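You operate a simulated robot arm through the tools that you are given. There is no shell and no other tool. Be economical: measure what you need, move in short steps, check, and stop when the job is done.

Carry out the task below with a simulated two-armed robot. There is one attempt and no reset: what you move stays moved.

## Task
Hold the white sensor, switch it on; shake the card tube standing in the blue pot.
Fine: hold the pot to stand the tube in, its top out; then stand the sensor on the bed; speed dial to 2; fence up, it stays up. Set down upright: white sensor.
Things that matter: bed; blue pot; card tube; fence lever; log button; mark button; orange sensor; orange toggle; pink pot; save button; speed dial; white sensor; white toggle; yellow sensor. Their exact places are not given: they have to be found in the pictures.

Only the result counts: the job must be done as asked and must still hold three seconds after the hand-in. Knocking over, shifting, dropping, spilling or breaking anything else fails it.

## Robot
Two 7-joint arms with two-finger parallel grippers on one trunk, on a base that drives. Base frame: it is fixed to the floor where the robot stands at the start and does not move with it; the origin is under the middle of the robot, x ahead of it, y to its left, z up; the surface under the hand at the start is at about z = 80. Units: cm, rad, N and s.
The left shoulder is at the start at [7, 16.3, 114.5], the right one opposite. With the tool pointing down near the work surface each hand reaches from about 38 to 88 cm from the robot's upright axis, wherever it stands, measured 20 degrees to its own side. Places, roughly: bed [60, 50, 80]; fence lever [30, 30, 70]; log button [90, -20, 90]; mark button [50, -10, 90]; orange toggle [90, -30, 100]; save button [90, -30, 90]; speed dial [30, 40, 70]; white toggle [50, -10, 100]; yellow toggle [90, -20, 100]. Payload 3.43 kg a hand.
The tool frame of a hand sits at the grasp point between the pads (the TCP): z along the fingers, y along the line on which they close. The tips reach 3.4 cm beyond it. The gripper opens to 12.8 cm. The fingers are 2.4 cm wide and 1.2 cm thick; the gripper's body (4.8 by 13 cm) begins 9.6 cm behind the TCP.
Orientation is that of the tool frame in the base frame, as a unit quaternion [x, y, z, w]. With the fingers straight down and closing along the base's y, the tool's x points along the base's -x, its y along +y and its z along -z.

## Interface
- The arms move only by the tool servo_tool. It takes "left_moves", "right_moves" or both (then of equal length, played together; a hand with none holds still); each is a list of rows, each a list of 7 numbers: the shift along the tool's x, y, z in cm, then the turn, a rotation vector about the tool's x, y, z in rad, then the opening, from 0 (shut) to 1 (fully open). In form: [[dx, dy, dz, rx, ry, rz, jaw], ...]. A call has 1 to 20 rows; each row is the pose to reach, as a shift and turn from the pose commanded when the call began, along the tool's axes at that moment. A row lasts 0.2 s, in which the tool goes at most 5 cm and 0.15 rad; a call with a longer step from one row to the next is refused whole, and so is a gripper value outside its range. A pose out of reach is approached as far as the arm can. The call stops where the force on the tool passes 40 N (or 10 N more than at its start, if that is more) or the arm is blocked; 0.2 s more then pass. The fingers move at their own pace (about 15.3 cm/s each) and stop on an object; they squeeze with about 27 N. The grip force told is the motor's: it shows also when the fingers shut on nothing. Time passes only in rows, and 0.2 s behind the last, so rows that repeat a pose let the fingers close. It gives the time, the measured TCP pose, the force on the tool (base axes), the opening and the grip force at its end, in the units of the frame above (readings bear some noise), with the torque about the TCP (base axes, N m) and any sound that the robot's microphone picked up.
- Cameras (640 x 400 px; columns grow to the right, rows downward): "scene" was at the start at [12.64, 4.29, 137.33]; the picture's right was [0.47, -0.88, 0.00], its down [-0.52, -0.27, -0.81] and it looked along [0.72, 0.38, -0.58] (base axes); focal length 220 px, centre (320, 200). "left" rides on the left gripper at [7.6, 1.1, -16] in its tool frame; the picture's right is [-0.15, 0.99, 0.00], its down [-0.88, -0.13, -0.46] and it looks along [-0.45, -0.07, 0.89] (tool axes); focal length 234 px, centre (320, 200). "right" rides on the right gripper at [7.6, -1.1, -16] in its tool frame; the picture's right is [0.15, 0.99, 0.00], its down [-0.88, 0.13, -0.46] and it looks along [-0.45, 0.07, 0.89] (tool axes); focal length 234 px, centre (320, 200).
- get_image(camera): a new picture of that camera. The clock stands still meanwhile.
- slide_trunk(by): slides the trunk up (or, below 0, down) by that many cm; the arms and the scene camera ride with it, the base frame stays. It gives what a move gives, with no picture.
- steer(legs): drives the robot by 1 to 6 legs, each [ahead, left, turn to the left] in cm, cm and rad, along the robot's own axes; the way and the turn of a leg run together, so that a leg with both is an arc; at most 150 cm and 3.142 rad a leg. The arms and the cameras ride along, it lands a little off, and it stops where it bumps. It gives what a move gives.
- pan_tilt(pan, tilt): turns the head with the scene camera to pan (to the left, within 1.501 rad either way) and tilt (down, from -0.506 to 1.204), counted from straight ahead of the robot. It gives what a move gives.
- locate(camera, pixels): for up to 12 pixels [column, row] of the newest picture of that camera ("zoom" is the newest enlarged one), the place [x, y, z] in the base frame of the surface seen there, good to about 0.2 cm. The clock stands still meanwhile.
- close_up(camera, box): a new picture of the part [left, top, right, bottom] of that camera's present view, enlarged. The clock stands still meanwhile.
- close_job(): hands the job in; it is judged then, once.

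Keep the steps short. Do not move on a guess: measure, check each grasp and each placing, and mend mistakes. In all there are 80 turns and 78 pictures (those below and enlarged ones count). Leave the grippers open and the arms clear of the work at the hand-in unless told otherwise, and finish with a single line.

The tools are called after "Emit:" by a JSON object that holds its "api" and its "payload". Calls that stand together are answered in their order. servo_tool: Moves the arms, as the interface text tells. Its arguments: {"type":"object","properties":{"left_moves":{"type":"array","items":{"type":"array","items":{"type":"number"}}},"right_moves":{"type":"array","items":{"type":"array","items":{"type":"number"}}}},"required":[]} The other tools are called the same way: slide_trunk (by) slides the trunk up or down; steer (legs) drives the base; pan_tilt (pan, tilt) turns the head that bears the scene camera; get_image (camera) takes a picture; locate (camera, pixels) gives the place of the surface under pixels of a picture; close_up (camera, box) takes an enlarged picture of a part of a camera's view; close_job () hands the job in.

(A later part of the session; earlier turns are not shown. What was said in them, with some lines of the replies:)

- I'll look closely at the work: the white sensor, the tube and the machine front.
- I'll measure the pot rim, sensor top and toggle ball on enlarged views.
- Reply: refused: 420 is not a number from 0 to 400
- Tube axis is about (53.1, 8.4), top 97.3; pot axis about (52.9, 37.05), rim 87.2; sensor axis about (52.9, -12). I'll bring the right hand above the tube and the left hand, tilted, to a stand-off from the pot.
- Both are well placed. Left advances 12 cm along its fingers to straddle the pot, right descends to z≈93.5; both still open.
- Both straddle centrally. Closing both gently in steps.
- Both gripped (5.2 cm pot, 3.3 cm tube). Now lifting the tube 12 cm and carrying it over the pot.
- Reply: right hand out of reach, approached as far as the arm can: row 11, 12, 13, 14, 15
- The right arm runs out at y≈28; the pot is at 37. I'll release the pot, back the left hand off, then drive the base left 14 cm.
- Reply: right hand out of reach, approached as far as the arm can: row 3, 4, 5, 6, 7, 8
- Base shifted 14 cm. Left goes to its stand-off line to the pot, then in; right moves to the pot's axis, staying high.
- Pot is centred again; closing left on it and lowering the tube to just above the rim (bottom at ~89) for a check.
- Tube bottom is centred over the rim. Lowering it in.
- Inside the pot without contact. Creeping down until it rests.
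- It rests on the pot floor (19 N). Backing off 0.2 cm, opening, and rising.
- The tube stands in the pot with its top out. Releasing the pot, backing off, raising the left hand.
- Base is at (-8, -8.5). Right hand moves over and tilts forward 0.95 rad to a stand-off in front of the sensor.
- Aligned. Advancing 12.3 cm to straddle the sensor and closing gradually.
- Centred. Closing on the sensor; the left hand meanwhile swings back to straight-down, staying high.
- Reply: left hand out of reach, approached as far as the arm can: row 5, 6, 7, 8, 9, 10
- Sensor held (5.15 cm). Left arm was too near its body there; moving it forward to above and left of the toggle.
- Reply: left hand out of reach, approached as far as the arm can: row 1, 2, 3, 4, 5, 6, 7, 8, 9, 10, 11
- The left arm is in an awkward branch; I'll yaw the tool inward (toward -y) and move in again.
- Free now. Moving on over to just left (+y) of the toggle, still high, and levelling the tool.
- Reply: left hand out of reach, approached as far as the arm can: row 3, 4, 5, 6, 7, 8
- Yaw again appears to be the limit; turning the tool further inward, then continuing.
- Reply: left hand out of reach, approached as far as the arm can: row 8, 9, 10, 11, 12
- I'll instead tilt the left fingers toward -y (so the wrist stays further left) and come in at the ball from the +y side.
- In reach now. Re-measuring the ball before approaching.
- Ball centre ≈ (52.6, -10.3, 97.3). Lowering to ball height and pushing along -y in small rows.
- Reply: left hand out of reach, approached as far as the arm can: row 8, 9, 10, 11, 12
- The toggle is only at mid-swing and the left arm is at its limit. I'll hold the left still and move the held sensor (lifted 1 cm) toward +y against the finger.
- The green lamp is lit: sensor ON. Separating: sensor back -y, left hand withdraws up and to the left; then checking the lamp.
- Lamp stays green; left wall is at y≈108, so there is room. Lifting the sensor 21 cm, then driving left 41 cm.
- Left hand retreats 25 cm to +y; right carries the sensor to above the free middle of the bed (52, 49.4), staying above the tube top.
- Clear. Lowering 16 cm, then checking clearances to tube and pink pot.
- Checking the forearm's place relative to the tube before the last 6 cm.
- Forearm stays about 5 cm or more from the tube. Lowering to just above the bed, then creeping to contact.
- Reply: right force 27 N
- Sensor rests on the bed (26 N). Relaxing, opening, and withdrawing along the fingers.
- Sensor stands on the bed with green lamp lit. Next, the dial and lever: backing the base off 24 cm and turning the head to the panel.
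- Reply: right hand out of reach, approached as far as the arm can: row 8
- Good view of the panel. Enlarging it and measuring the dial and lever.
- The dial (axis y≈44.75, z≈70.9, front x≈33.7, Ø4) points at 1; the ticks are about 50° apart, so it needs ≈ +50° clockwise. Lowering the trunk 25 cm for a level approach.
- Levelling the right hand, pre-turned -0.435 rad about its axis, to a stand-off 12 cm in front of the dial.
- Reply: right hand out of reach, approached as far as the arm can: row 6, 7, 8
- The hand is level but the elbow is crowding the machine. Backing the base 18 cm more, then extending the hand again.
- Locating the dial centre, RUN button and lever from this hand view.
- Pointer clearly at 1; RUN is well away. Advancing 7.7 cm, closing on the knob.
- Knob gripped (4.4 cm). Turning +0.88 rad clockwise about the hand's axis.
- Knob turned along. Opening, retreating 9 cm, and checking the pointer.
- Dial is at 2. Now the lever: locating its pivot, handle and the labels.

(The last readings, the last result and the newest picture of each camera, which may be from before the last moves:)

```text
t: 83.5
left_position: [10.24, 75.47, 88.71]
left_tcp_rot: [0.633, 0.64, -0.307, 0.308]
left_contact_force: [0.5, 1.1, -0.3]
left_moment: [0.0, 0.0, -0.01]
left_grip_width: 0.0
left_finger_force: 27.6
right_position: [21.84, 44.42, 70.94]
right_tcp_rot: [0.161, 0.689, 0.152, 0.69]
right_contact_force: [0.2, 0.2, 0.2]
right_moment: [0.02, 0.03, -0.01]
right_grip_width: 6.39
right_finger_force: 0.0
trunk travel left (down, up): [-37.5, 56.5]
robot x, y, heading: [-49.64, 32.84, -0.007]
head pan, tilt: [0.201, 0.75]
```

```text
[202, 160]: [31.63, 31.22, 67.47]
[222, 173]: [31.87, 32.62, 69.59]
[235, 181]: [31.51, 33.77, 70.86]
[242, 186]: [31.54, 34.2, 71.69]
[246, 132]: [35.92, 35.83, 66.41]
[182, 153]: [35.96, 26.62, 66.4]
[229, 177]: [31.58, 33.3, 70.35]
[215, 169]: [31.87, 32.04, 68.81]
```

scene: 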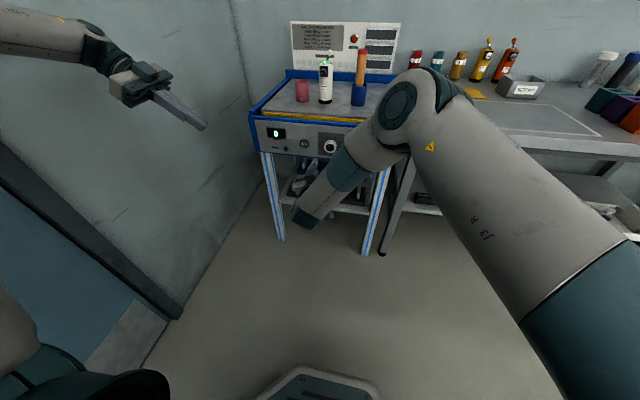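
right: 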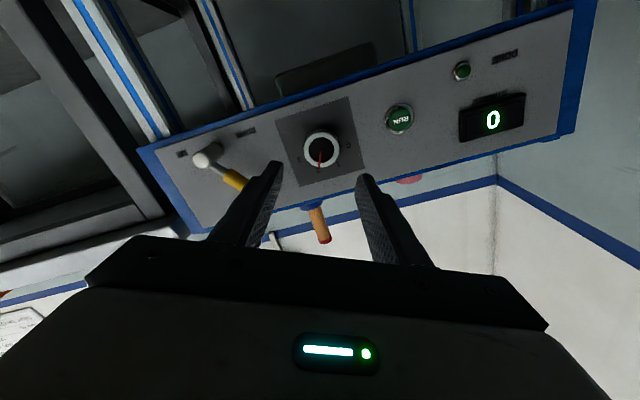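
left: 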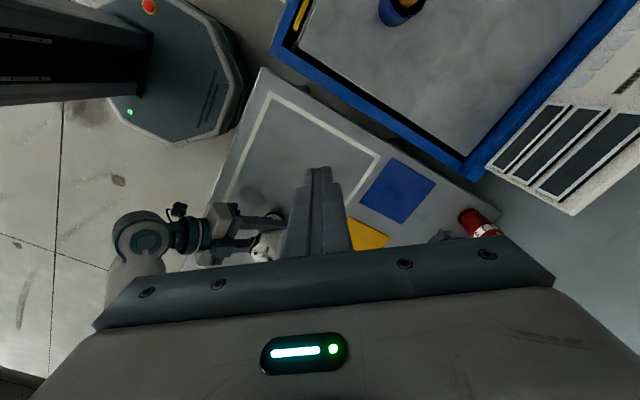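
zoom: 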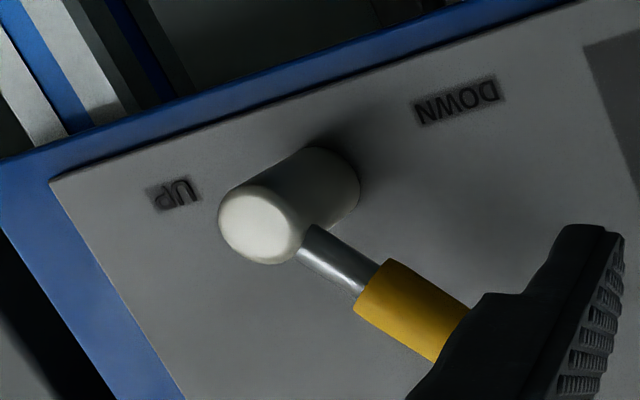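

Pivot ≈ (y 31.2, z 67.4), handle leaning 37° toward DOWN; UP mirrored. Closing the fingers and placing them beside the handle on the DOWN side.

Emit:
{"api": "servo_tool", "payload": {"right_moves": [[0, 0, 0, 0, 0, 0, 0.2], [-0.4, -1.9, 0, 0, 0, 0, 0], [-0.8, -3.8, 0, 0, 0, 0, 0], [-1.25, -5.7, 0, 0, 0, 0, 0], [-1.66, -7.5, 0, 0, 0, 0, 0], [-1.66, -7.5, 0, 0, 0, 0, 0], [-1.66, -7.5, 3, 0, 0, 0, 0], [-1.66, -7.5, 6, 0, 0, 0, 0], [-1.66, -7.5, 8, 0, 0, 0, 0], [-1.66, -7.5, 9.1, 0, 0, 0, 0], [-1.66, -7.5, 9.1, 0, 0, 0, 0]]}}

Emit:
{"api": "get_image", "payload": {"camera": "right"}}

```text
t: 85.9
left_position: [10.23, 75.45, 88.74]
left_tcp_rot: [0.633, 0.641, -0.307, 0.309]
left_contact_force: [-0.5, 0.5, -0.5]
left_moment: [0.0, -0.01, -0.02]
left_grip_width: 0.01
left_finger_force: 27.0
right_position: [30.85, 37.0, 68.86]
right_tcp_rot: [0.161, 0.69, 0.152, 0.689]
right_contact_force: [-0.9, -0.5, -1.3]
right_moment: [-0.02, 0.0, 0.03]
right_grip_width: 0.0
right_finger_force: 27.2
trunk travel left (down, up): [-37.5, 56.5]
robot x, y, heading: [-49.4, 32.98, -0.007]
head pan, tilt: [0.201, 0.75]
```

```text
14 pictures are left
```

right: 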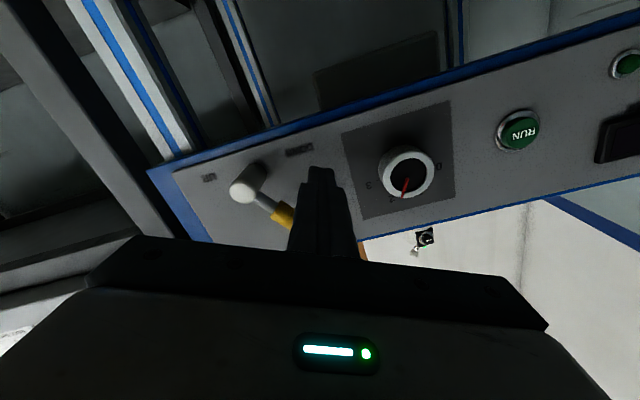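

Fingers sit beside the handle without contact. Sweeping along the arc toward UP.

Emit:
{"api": "servo_tool", "payload": {"right_moves": [[-0.7, 0, 0, 0, 0, 0, 0], [-1.35, 0.05, 0, 0, 0, 0, 0], [-2.36, -0.13, 0, 0, 0, 0, 0], [-3.35, -0.48, 0, 0, 0, 0, 0], [-4.25, -1.0, 0, 0, 0, 0, 0], [-5.04, -1.66, 0, 0, 0, 0, 0], [-5.71, -2.46, 0, 0, 0, 0, 0], [-6.23, -3.35, 0, 0, 0, 0, 0], [-6.59, -4.32, 0, 0, 0, 0, 0], [-6.74, -5.03, 0, 0, 0, 0, 0], [-6.74, -5.03, 0, 0, 0, 0, 0]]}}

Emit:
{"api": "get_image", "payload": {"camera": "right"}}

Emit:
{"api": "get_image", "payload": {"camera": "scene"}}

```text
t: 88.3
left_position: [10.11, 75.45, 88.74]
left_tcp_rot: [0.633, 0.64, -0.307, 0.309]
left_contact_force: [0.5, -0.4, -0.8]
left_moment: [-0.02, 0.03, -0.02]
left_grip_width: 0.0
left_finger_force: 27.2
right_position: [30.39, 31.34, 74.18]
right_tcp_rot: [0.169, 0.692, 0.144, 0.687]
right_contact_force: [0.4, 0.5, 0.6]
right_moment: [-0.03, -0.04, -0.01]
right_grip_width: 0.02
right_finger_force: 26.8
right hand out of reach, approached as far as the arm can: row 7, 8, 9, 10, 11
trunk travel left (down, up): [-37.5, 56.5]
robot x, y, heading: [-49.35, 32.85, -0.003]
head pan, tilt: [0.201, 0.75]
```

```text
13 pictures are left
```

right: 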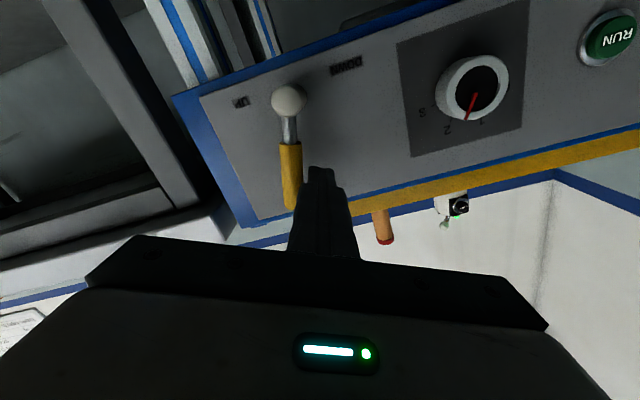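

```text
12 pictures are left
```

scene: 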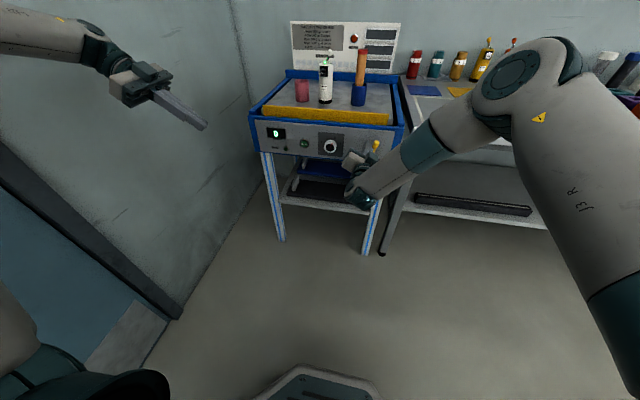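

Fence is rising but the arm is at a limit. I'll push the lever the rest by driving the base 3 cm to the right.

Emit:
{"api": "steer", "payload": {"legs": [[0, -3, 0]]}}

Emit:
{"api": "get_image", "payload": {"camera": "right"}}

```text
t: 89.1
left_position: [10.04, 72.65, 88.77]
left_tcp_rot: [0.632, 0.641, -0.306, 0.309]
left_contact_force: [-0.5, -0.3, 0.3]
left_moment: [0.05, 0.0, -0.01]
left_grip_width: 0.0
left_finger_force: 27.2
right_position: [30.3, 28.93, 74.16]
right_tcp_rot: [0.165, 0.693, 0.149, 0.686]
right_contact_force: [5.3, 27.8, 3.1]
right_moment: [0.42, -0.1, 0.64]
right_grip_width: 0.01
right_finger_force: 27.2
trunk travel left (down, up): [-37.5, 56.5]
robot x, y, heading: [-49.56, 29.58, -0.008]
head pan, tilt: [0.201, 0.75]
```

```text
11 pictures are left
```

right: 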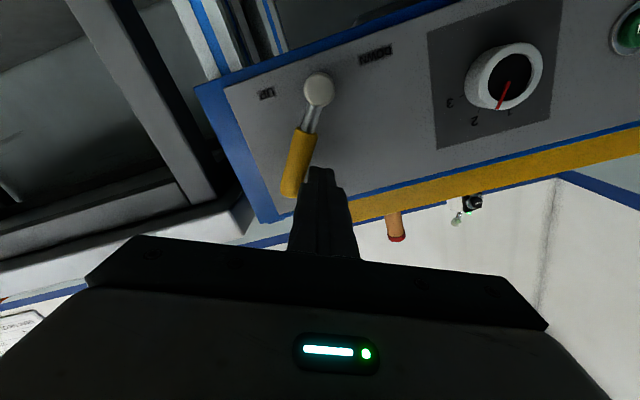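

28 N of resistance: probably the end stop. Measuring the lever angle.

Emit:
{"api": "locate", "payload": {"camera": "right", "pixels": [[318, 90], [308, 120], [302, 145], [296, 170], [290, 190]]}}

Emit:
{"api": "steer", "payload": {"legs": [[0, 2.5, 0]]}}

Emit:
{"api": "get_image", "payload": {"camera": "right"}}

```text
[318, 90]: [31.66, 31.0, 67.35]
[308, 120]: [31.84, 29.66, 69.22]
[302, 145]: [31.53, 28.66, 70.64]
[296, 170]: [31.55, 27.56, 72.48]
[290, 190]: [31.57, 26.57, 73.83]
```

```text
t: 89.9
left_position: [10.13, 75.05, 88.6]
left_tcp_rot: [0.632, 0.64, -0.307, 0.31]
left_contact_force: [-0.8, -0.3, -0.4]
left_moment: [-0.04, 0.0, 0.01]
left_grip_width: 0.01
left_finger_force: 27.4
right_position: [30.16, 31.52, 74.29]
right_tcp_rot: [0.165, 0.693, 0.148, 0.687]
right_contact_force: [-0.2, 0.1, 0.1]
right_moment: [0.04, 0.0, -0.01]
right_grip_width: 0.0
right_finger_force: 26.8
trunk travel left (down, up): [-37.5, 56.5]
robot x, y, heading: [-49.48, 32.44, -0.008]
head pan, tilt: [0.201, 0.75]
```

```text
10 pictures are left
```

right: 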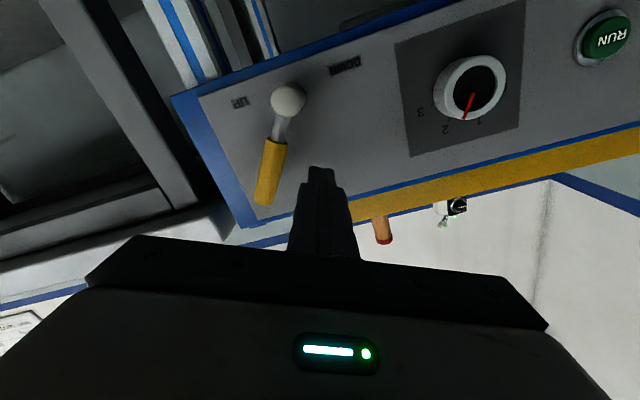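

The lever stays at UP (about -36°) with the finger gone, fence raised. Withdrawing the right hand and inspecting the panel and bed.

Emit:
{"api": "servo_tool", "payload": {"right_moves": [[0, 0, -3, 0, 0, 0, 0], [0, 0, -6, 0, 0, 0, 0], [0, 0, -9, 0, 0, 0, 0], [0, 0, -12, 0, 0, 0, 0], [0, 0, -15, 0, 0, 0, 0.4], [0, 0, -15, 0, 0, 0, 0.4]]}}

Emit:
{"api": "get_image", "payload": {"camera": "right"}}

Emit:
{"api": "close_up", "payload": {"camera": "scene", "box": [245, 30, 409, 160]}}

```text
t: 91.3
left_position: [10.08, 75.1, 88.63]
left_tcp_rot: [0.633, 0.64, -0.306, 0.309]
left_contact_force: [-1.1, 0.6, -0.2]
left_moment: [0.01, 0.0, 0.0]
left_grip_width: 0.0
left_finger_force: 26.9
right_position: [15.31, 31.5, 74.43]
right_tcp_rot: [0.166, 0.692, 0.149, 0.686]
right_contact_force: [0.3, -0.7, 0.1]
right_moment: [-0.03, -0.02, 0.0]
right_grip_width: 5.11
right_finger_force: 0.1
trunk travel left (down, up): [-37.5, 56.5]
robot x, y, heading: [-49.43, 32.07, -0.008]
head pan, tilt: [0.201, 0.75]
```

```text
9 pictures are left
```

right: 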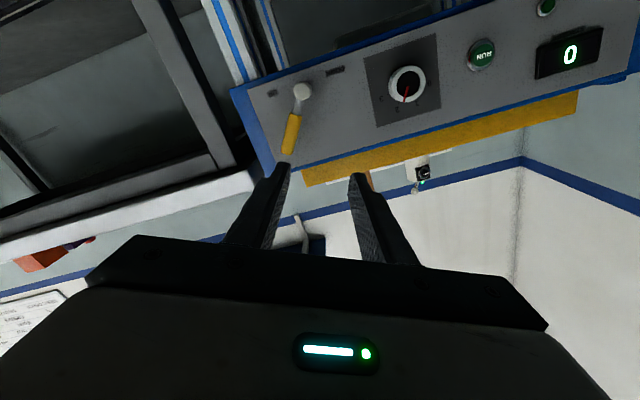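

```text
3.08 times, centred on (327, 95) of scene
```

zoom: 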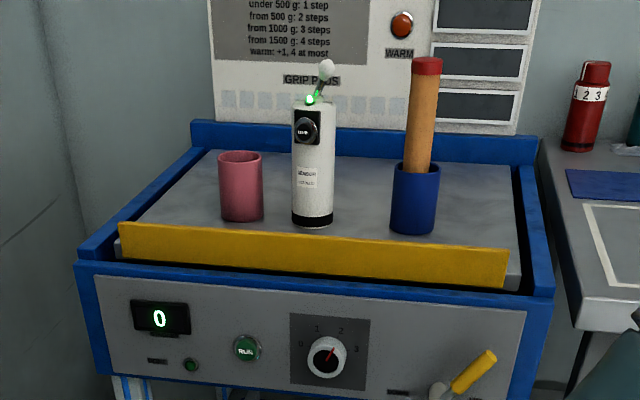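

All states look right: fence up, dial 2, sensor lit and upright, tube in pot. Reading the small labels at the display and RUN button.

Emit:
{"api": "close_up", "payload": {"camera": "scene", "box": [272, 120, 344, 156]}}

```text
8.89 times, centred on (308, 138) of scene
```

zoom: 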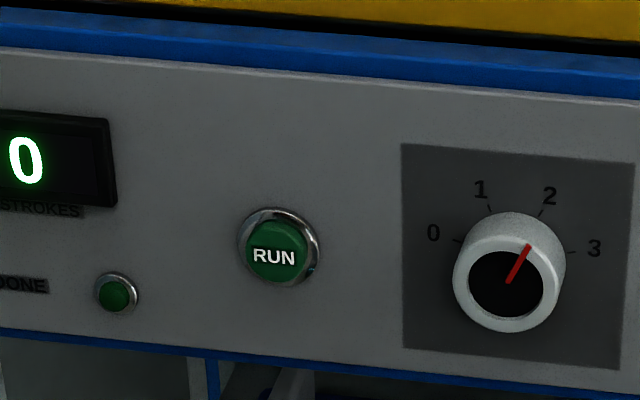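

The display counts STROKES and there is a DONE lamp, so shaking is started with RUN. Locating RUN exactly.

Emit:
{"api": "locate", "payload": {"camera": "zoom", "pixels": [[275, 255], [262, 265], [290, 245], [275, 238], [275, 272], [340, 255], [115, 293]]}}

```text
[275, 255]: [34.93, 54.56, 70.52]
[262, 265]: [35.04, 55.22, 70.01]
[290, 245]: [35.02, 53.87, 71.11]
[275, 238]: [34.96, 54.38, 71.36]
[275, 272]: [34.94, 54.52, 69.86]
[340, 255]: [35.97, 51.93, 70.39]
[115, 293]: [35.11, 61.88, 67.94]
```

RUN face at (34.95, 54.5, 70.6). Closing the fingers and moving to stand in front of it, 16 cm off.

Emit:
{"api": "servo_tool", "payload": {"right_moves": [[1.9, 2.7, 0, 0, 0, 0, 0], [3.8, 5.4, 0, 0, 0, 0, 0], [5.7, 8.1, 0, 0, 0, 0, 0], [7.6, 10.8, 0, 0, 0, 0, 0], [9.5, 13.5, 0, 0, 0, 0, 0], [11.4, 16.2, 0, 0, 0, 0, 0], [13.43, 19.04, 0, 0, 0, 0, 0], [13.43, 19.04, 0, 0, 0, 0, 0]]}}

```text
t: 93.1
left_position: [10.1, 75.02, 88.68]
left_tcp_rot: [0.632, 0.641, -0.307, 0.31]
left_contact_force: [0.4, 0.4, 0.1]
left_moment: [0.03, 0.01, 0.0]
left_grip_width: 0.0
left_finger_force: 27.0
right_position: [15.59, 54.58, 70.62]
right_tcp_rot: [0.166, 0.692, 0.149, 0.686]
right_contact_force: [-0.3, 0.2, -0.1]
right_moment: [-0.02, 0.01, -0.02]
right_grip_width: 0.0
right_finger_force: 27.1
trunk travel left (down, up): [-37.5, 56.5]
robot x, y, heading: [-49.39, 32.38, -0.005]
head pan, tilt: [0.201, 0.75]
```

Reached. Advancing until the tips are ~0.6 cm off the button.

Emit:
{"api": "servo_tool", "payload": {"right_moves": [[0, 0, 3, 0, 0, 0, 0], [0, 0.1, 6, 0, 0, 0, 0], [0, 0.2, 9, 0, 0, 0, 0], [0, 0.2, 12, 0, 0, 0, 0], [-0.1, 0.3, 14, 0, 0, 0, 0], [-0.1, 0.3, 15.3, 0, 0, 0, 0], [-0.1, 0.3, 15.3, 0, 0, 0, 0]]}}

Emit:
{"api": "get_image", "payload": {"camera": "right"}}

```text
t: 94.7
left_position: [10.0, 75.0, 88.72]
left_tcp_rot: [0.633, 0.641, -0.306, 0.309]
left_contact_force: [0.3, 0.2, 0.1]
left_moment: [-0.01, -0.03, 0.0]
left_grip_width: 0.0
left_finger_force: 26.6
right_position: [30.88, 54.21, 70.51]
right_tcp_rot: [0.166, 0.693, 0.149, 0.685]
right_contact_force: [0.2, 0.2, -0.2]
right_moment: [0.0, 0.0, 0.01]
right_grip_width: 0.02
right_finger_force: 26.9
right hand out of reach, approached as far as the arm can: row 6, 7
trunk travel left (down, up): [-37.5, 56.5]
robot x, y, heading: [-49.49, 32.43, -0.008]
head pan, tilt: [0.201, 0.75]
```

```text
6 pictures are left
```

right: 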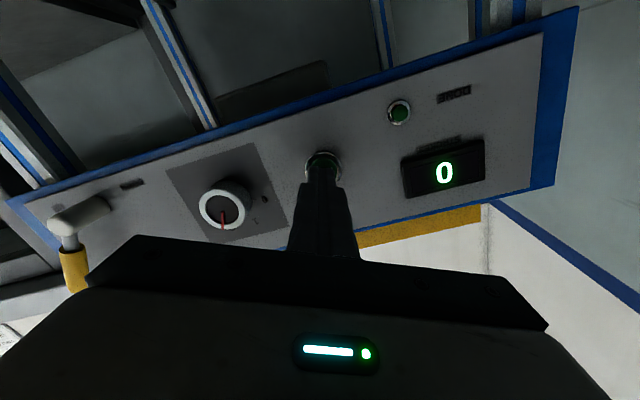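

Finger is right in front of RUN, arm at its limit; pressing by driving 1.2 cm ahead.

Emit:
{"api": "steer", "payload": {"legs": [[1.2, 0, 0]]}}

Emit:
{"api": "steer", "payload": {"legs": [[-3, 0, 0]]}}

Emit:
{"api": "close_up", "payload": {"camera": "right", "box": [180, 70, 540, 270]}}

```text
t: 95.5
left_position: [11.26, 75.23, 88.61]
left_tcp_rot: [0.632, 0.641, -0.306, 0.31]
left_contact_force: [-0.7, -0.3, -0.6]
left_moment: [0.01, 0.05, 0.03]
left_grip_width: 0.0
left_finger_force: 27.1
right_position: [32.09, 54.36, 70.45]
right_tcp_rot: [0.165, 0.693, 0.15, 0.685]
right_contact_force: [-5.0, 1.9, -0.2]
right_moment: [-0.04, -0.02, 0.06]
right_grip_width: 0.0
right_finger_force: 27.1
trunk travel left (down, up): [-37.5, 56.5]
robot x, y, heading: [-48.11, 32.47, -0.009]
head pan, tilt: [0.201, 0.75]
heard: click
```

```text
t: 96.3
left_position: [8.26, 75.2, 88.79]
left_tcp_rot: [0.633, 0.64, -0.306, 0.309]
left_contact_force: [0.0, 0.3, -0.5]
left_moment: [0.02, 0.01, -0.01]
left_grip_width: 0.0
left_finger_force: 27.1
right_position: [28.97, 54.31, 70.64]
right_tcp_rot: [0.165, 0.693, 0.148, 0.686]
right_contact_force: [-0.5, 0.5, 1.1]
right_moment: [0.02, 0.02, -0.01]
right_grip_width: 0.0
right_finger_force: 27.1
trunk travel left (down, up): [-37.5, 56.5]
robot x, y, heading: [-51.19, 32.3, -0.001]
head pan, tilt: [0.201, 0.75]
```

```text
1.78 times, centred on (360, 170) of right
```

zoom: 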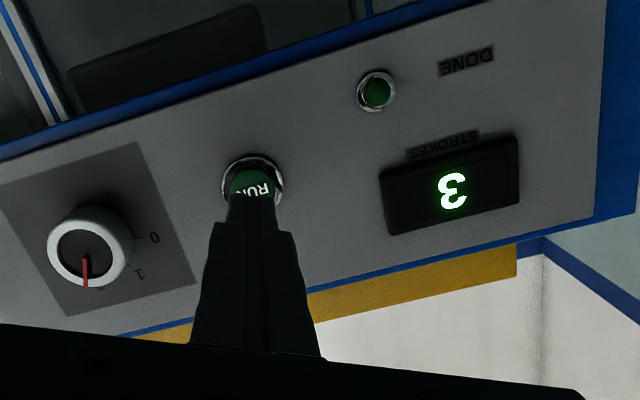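

Click heard and strokes are counting (3). Retreating and opening both hands while it runs.

Emit:
{"api": "servo_tool", "payload": {"right_moves": [[0, 0, -3, 0, 0, 0, 0], [0, 0, -6, 0, 0, 0, 0], [0, 0, -9, 0, 0, 0, 0.4], [0, 0, -12, 0, 0, 0, 0.8], [0, 0, -12, 0, 0, 0, 0.8], [0, 0, -12, 0, 0, 0, 0.8], [0, 0, -12, 0, 0, 0, 0.8], [0, 0, -12, 0, 0, 0, 0.8], [0, 0, -12, 0, 0, 0, 0.8], [0, 0, -12, 0, 0, 0, 0.8], [0, 0, -12, 0, 0, 0, 0.8], [0, 0, -12, 0, 0, 0, 0.8], [0, 0, -12, 0, 0, 0, 0.8], [0, 0, -12, 0, 0, 0, 0.8], [0, 0, -12, 0, 0, 0, 0.8], [0, 0, -12, 0, 0, 0, 0.8], [0, 0, -12, 0, 0, 0, 0.8], [0, 0, -12, 0, 0, 0, 0.8], [0, 0, -12, 0, 0, 0, 0.8], [0, 0, -12, 0, 0, 0, 0.8]], "left_moves": [[0, 0, 0, 0, 0, 0, 0.2], [0, 0, 0, 0, 0, 0, 0.4], [0, 0, 0, 0, 0, 0, 0.6], [0, 0, 0, 0, 0, 0, 0.8], [0, 0, 0, 0, 0, 0, 0.8], [0, 0, 0, 0, 0, 0, 0.8], [0, 0, 0, 0, 0, 0, 0.8], [0, 0, 0, 0, 0, 0, 0.8], [0, 0, 0, 0, 0, 0, 0.8], [0, 0, 0, 0, 0, 0, 0.8], [0, 0, 0, 0, 0, 0, 0.8], [0, 0, 0, 0, 0, 0, 0.8], [0, 0, 0, 0, 0, 0, 0.8], [0, 0, 0, 0, 0, 0, 0.8], [0, 0, 0, 0, 0, 0, 0.8], [0, 0, 0, 0, 0, 0, 0.8], [0, 0, 0, 0, 0, 0, 0.8], [0, 0, 0, 0, 0, 0, 0.8], [0, 0, 0, 0, 0, 0, 0.8], [0, 0, 0, 0, 0, 0, 0.8]]}}

Emit:
{"api": "close_up", "payload": {"camera": "scene", "box": [245, 30, 409, 160]}}

```text
t: 100.5
left_position: [8.31, 75.11, 88.75]
left_tcp_rot: [0.633, 0.641, -0.306, 0.309]
left_contact_force: [0.2, 0.7, -0.3]
left_moment: [0.01, -0.01, -0.01]
left_grip_width: 10.25
left_finger_force: 0.1
right_position: [17.2, 54.61, 70.84]
right_tcp_rot: [0.165, 0.693, 0.15, 0.685]
right_contact_force: [0.0, -0.6, 0.2]
right_moment: [-0.02, 0.02, -0.03]
right_grip_width: 10.24
right_finger_force: 0.1
trunk travel left (down, up): [-37.5, 56.5]
robot x, y, heading: [-50.95, 32.43, -0.007]
head pan, tilt: [0.201, 0.75]
```

```text
3.08 times, centred on (327, 95) of scene
```

zoom: 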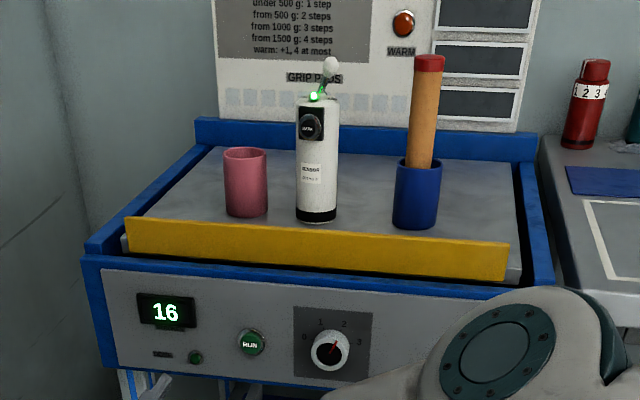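

16 strokes, everything standing. Waiting for DONE.

Emit:
{"api": "servo_tool", "payload": {"right_moves": [[0, 0, 0, 0, 0, 0, 0.8], [0, 0, 0, 0, 0, 0, 0.8], [0, 0, 0, 0, 0, 0, 0.8], [0, 0, 0, 0, 0, 0, 0.8], [0, 0, 0, 0, 0, 0, 0.8], [0, 0, 0, 0, 0, 0, 0.8], [0, 0, 0, 0, 0, 0, 0.8], [0, 0, 0, 0, 0, 0, 0.8], [0, 0, 0, 0, 0, 0, 0.8], [0, 0, 0, 0, 0, 0, 0.8], [0, 0, 0, 0, 0, 0, 0.8], [0, 0, 0, 0, 0, 0, 0.8], [0, 0, 0, 0, 0, 0, 0.8], [0, 0, 0, 0, 0, 0, 0.8], [0, 0, 0, 0, 0, 0, 0.8], [0, 0, 0, 0, 0, 0, 0.8], [0, 0, 0, 0, 0, 0, 0.8], [0, 0, 0, 0, 0, 0, 0.8], [0, 0, 0, 0, 0, 0, 0.8], [0, 0, 0, 0, 0, 0, 0.8]]}}

Emit:
{"api": "servo_tool", "payload": {"right_moves": [[0, 0, 0, 0, 0, 0, 0.8], [0, 0, 0, 0, 0, 0, 0.8], [0, 0, 0, 0, 0, 0, 0.8], [0, 0, 0, 0, 0, 0, 0.8], [0, 0, 0, 0, 0, 0, 0.8], [0, 0, 0, 0, 0, 0, 0.8], [0, 0, 0, 0, 0, 0, 0.8], [0, 0, 0, 0, 0, 0, 0.8], [0, 0, 0, 0, 0, 0, 0.8], [0, 0, 0, 0, 0, 0, 0.8], [0, 0, 0, 0, 0, 0, 0.8], [0, 0, 0, 0, 0, 0, 0.8], [0, 0, 0, 0, 0, 0, 0.8], [0, 0, 0, 0, 0, 0, 0.8], [0, 0, 0, 0, 0, 0, 0.8], [0, 0, 0, 0, 0, 0, 0.8], [0, 0, 0, 0, 0, 0, 0.8], [0, 0, 0, 0, 0, 0, 0.8], [0, 0, 0, 0, 0, 0, 0.8], [0, 0, 0, 0, 0, 0, 0.8]]}}

Emit:
{"api": "close_up", "payload": {"camera": "scene", "box": [245, 30, 409, 160]}}

```text
t: 104.7
left_position: [8.38, 75.08, 88.67]
left_tcp_rot: [0.632, 0.641, -0.306, 0.31]
left_contact_force: [0.1, -0.1, -1.3]
left_moment: [-0.01, -0.01, -0.01]
left_grip_width: 10.26
left_finger_force: 0.2
right_position: [17.27, 54.53, 70.92]
right_tcp_rot: [0.164, 0.693, 0.149, 0.686]
right_contact_force: [-0.4, 0.2, 1.1]
right_moment: [-0.01, 0.01, 0.0]
right_grip_width: 10.24
right_finger_force: 0.1
trunk travel left (down, up): [-37.5, 56.5]
robot x, y, heading: [-51.02, 32.29, -0.003]
head pan, tilt: [0.201, 0.75]
```

```text
t: 108.9
left_position: [8.19, 75.19, 88.86]
left_tcp_rot: [0.632, 0.641, -0.306, 0.309]
left_contact_force: [-0.2, 0.0, -0.5]
left_moment: [0.01, -0.02, 0.0]
left_grip_width: 10.23
left_finger_force: 0.0
right_position: [17.27, 54.5, 70.88]
right_tcp_rot: [0.165, 0.693, 0.15, 0.685]
right_contact_force: [0.2, -0.4, 0.7]
right_moment: [-0.04, -0.04, 0.01]
right_grip_width: 10.25
right_finger_force: 0.0
trunk travel left (down, up): [-37.5, 56.5]
robot x, y, heading: [-51.59, 32.38, -0.01]
head pan, tilt: [0.201, 0.75]
```

```text
3.08 times, centred on (327, 95) of scene
```

zoom: 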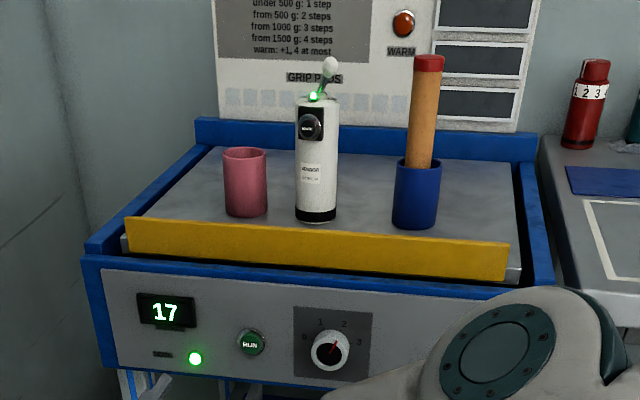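

DONE is lit at 17 strokes; dial at 2, fence up, sensor on and upright, and tube in the pot with its top out. Both hands are open and clear, so I'm handing in.

Emit:
{"api": "close_job", "payload": {}}

```text
The job is handed in.
```

The job is handed in: the white sensor is on and standing upright on the bed, and the tube stands in the blue pot with its top out. The dial is at 2 and the fence stays up. I also pressed RUN, which you didn't list, to start the shaking; it stopped by itself at 17 strokes with the DONE lamp lit.
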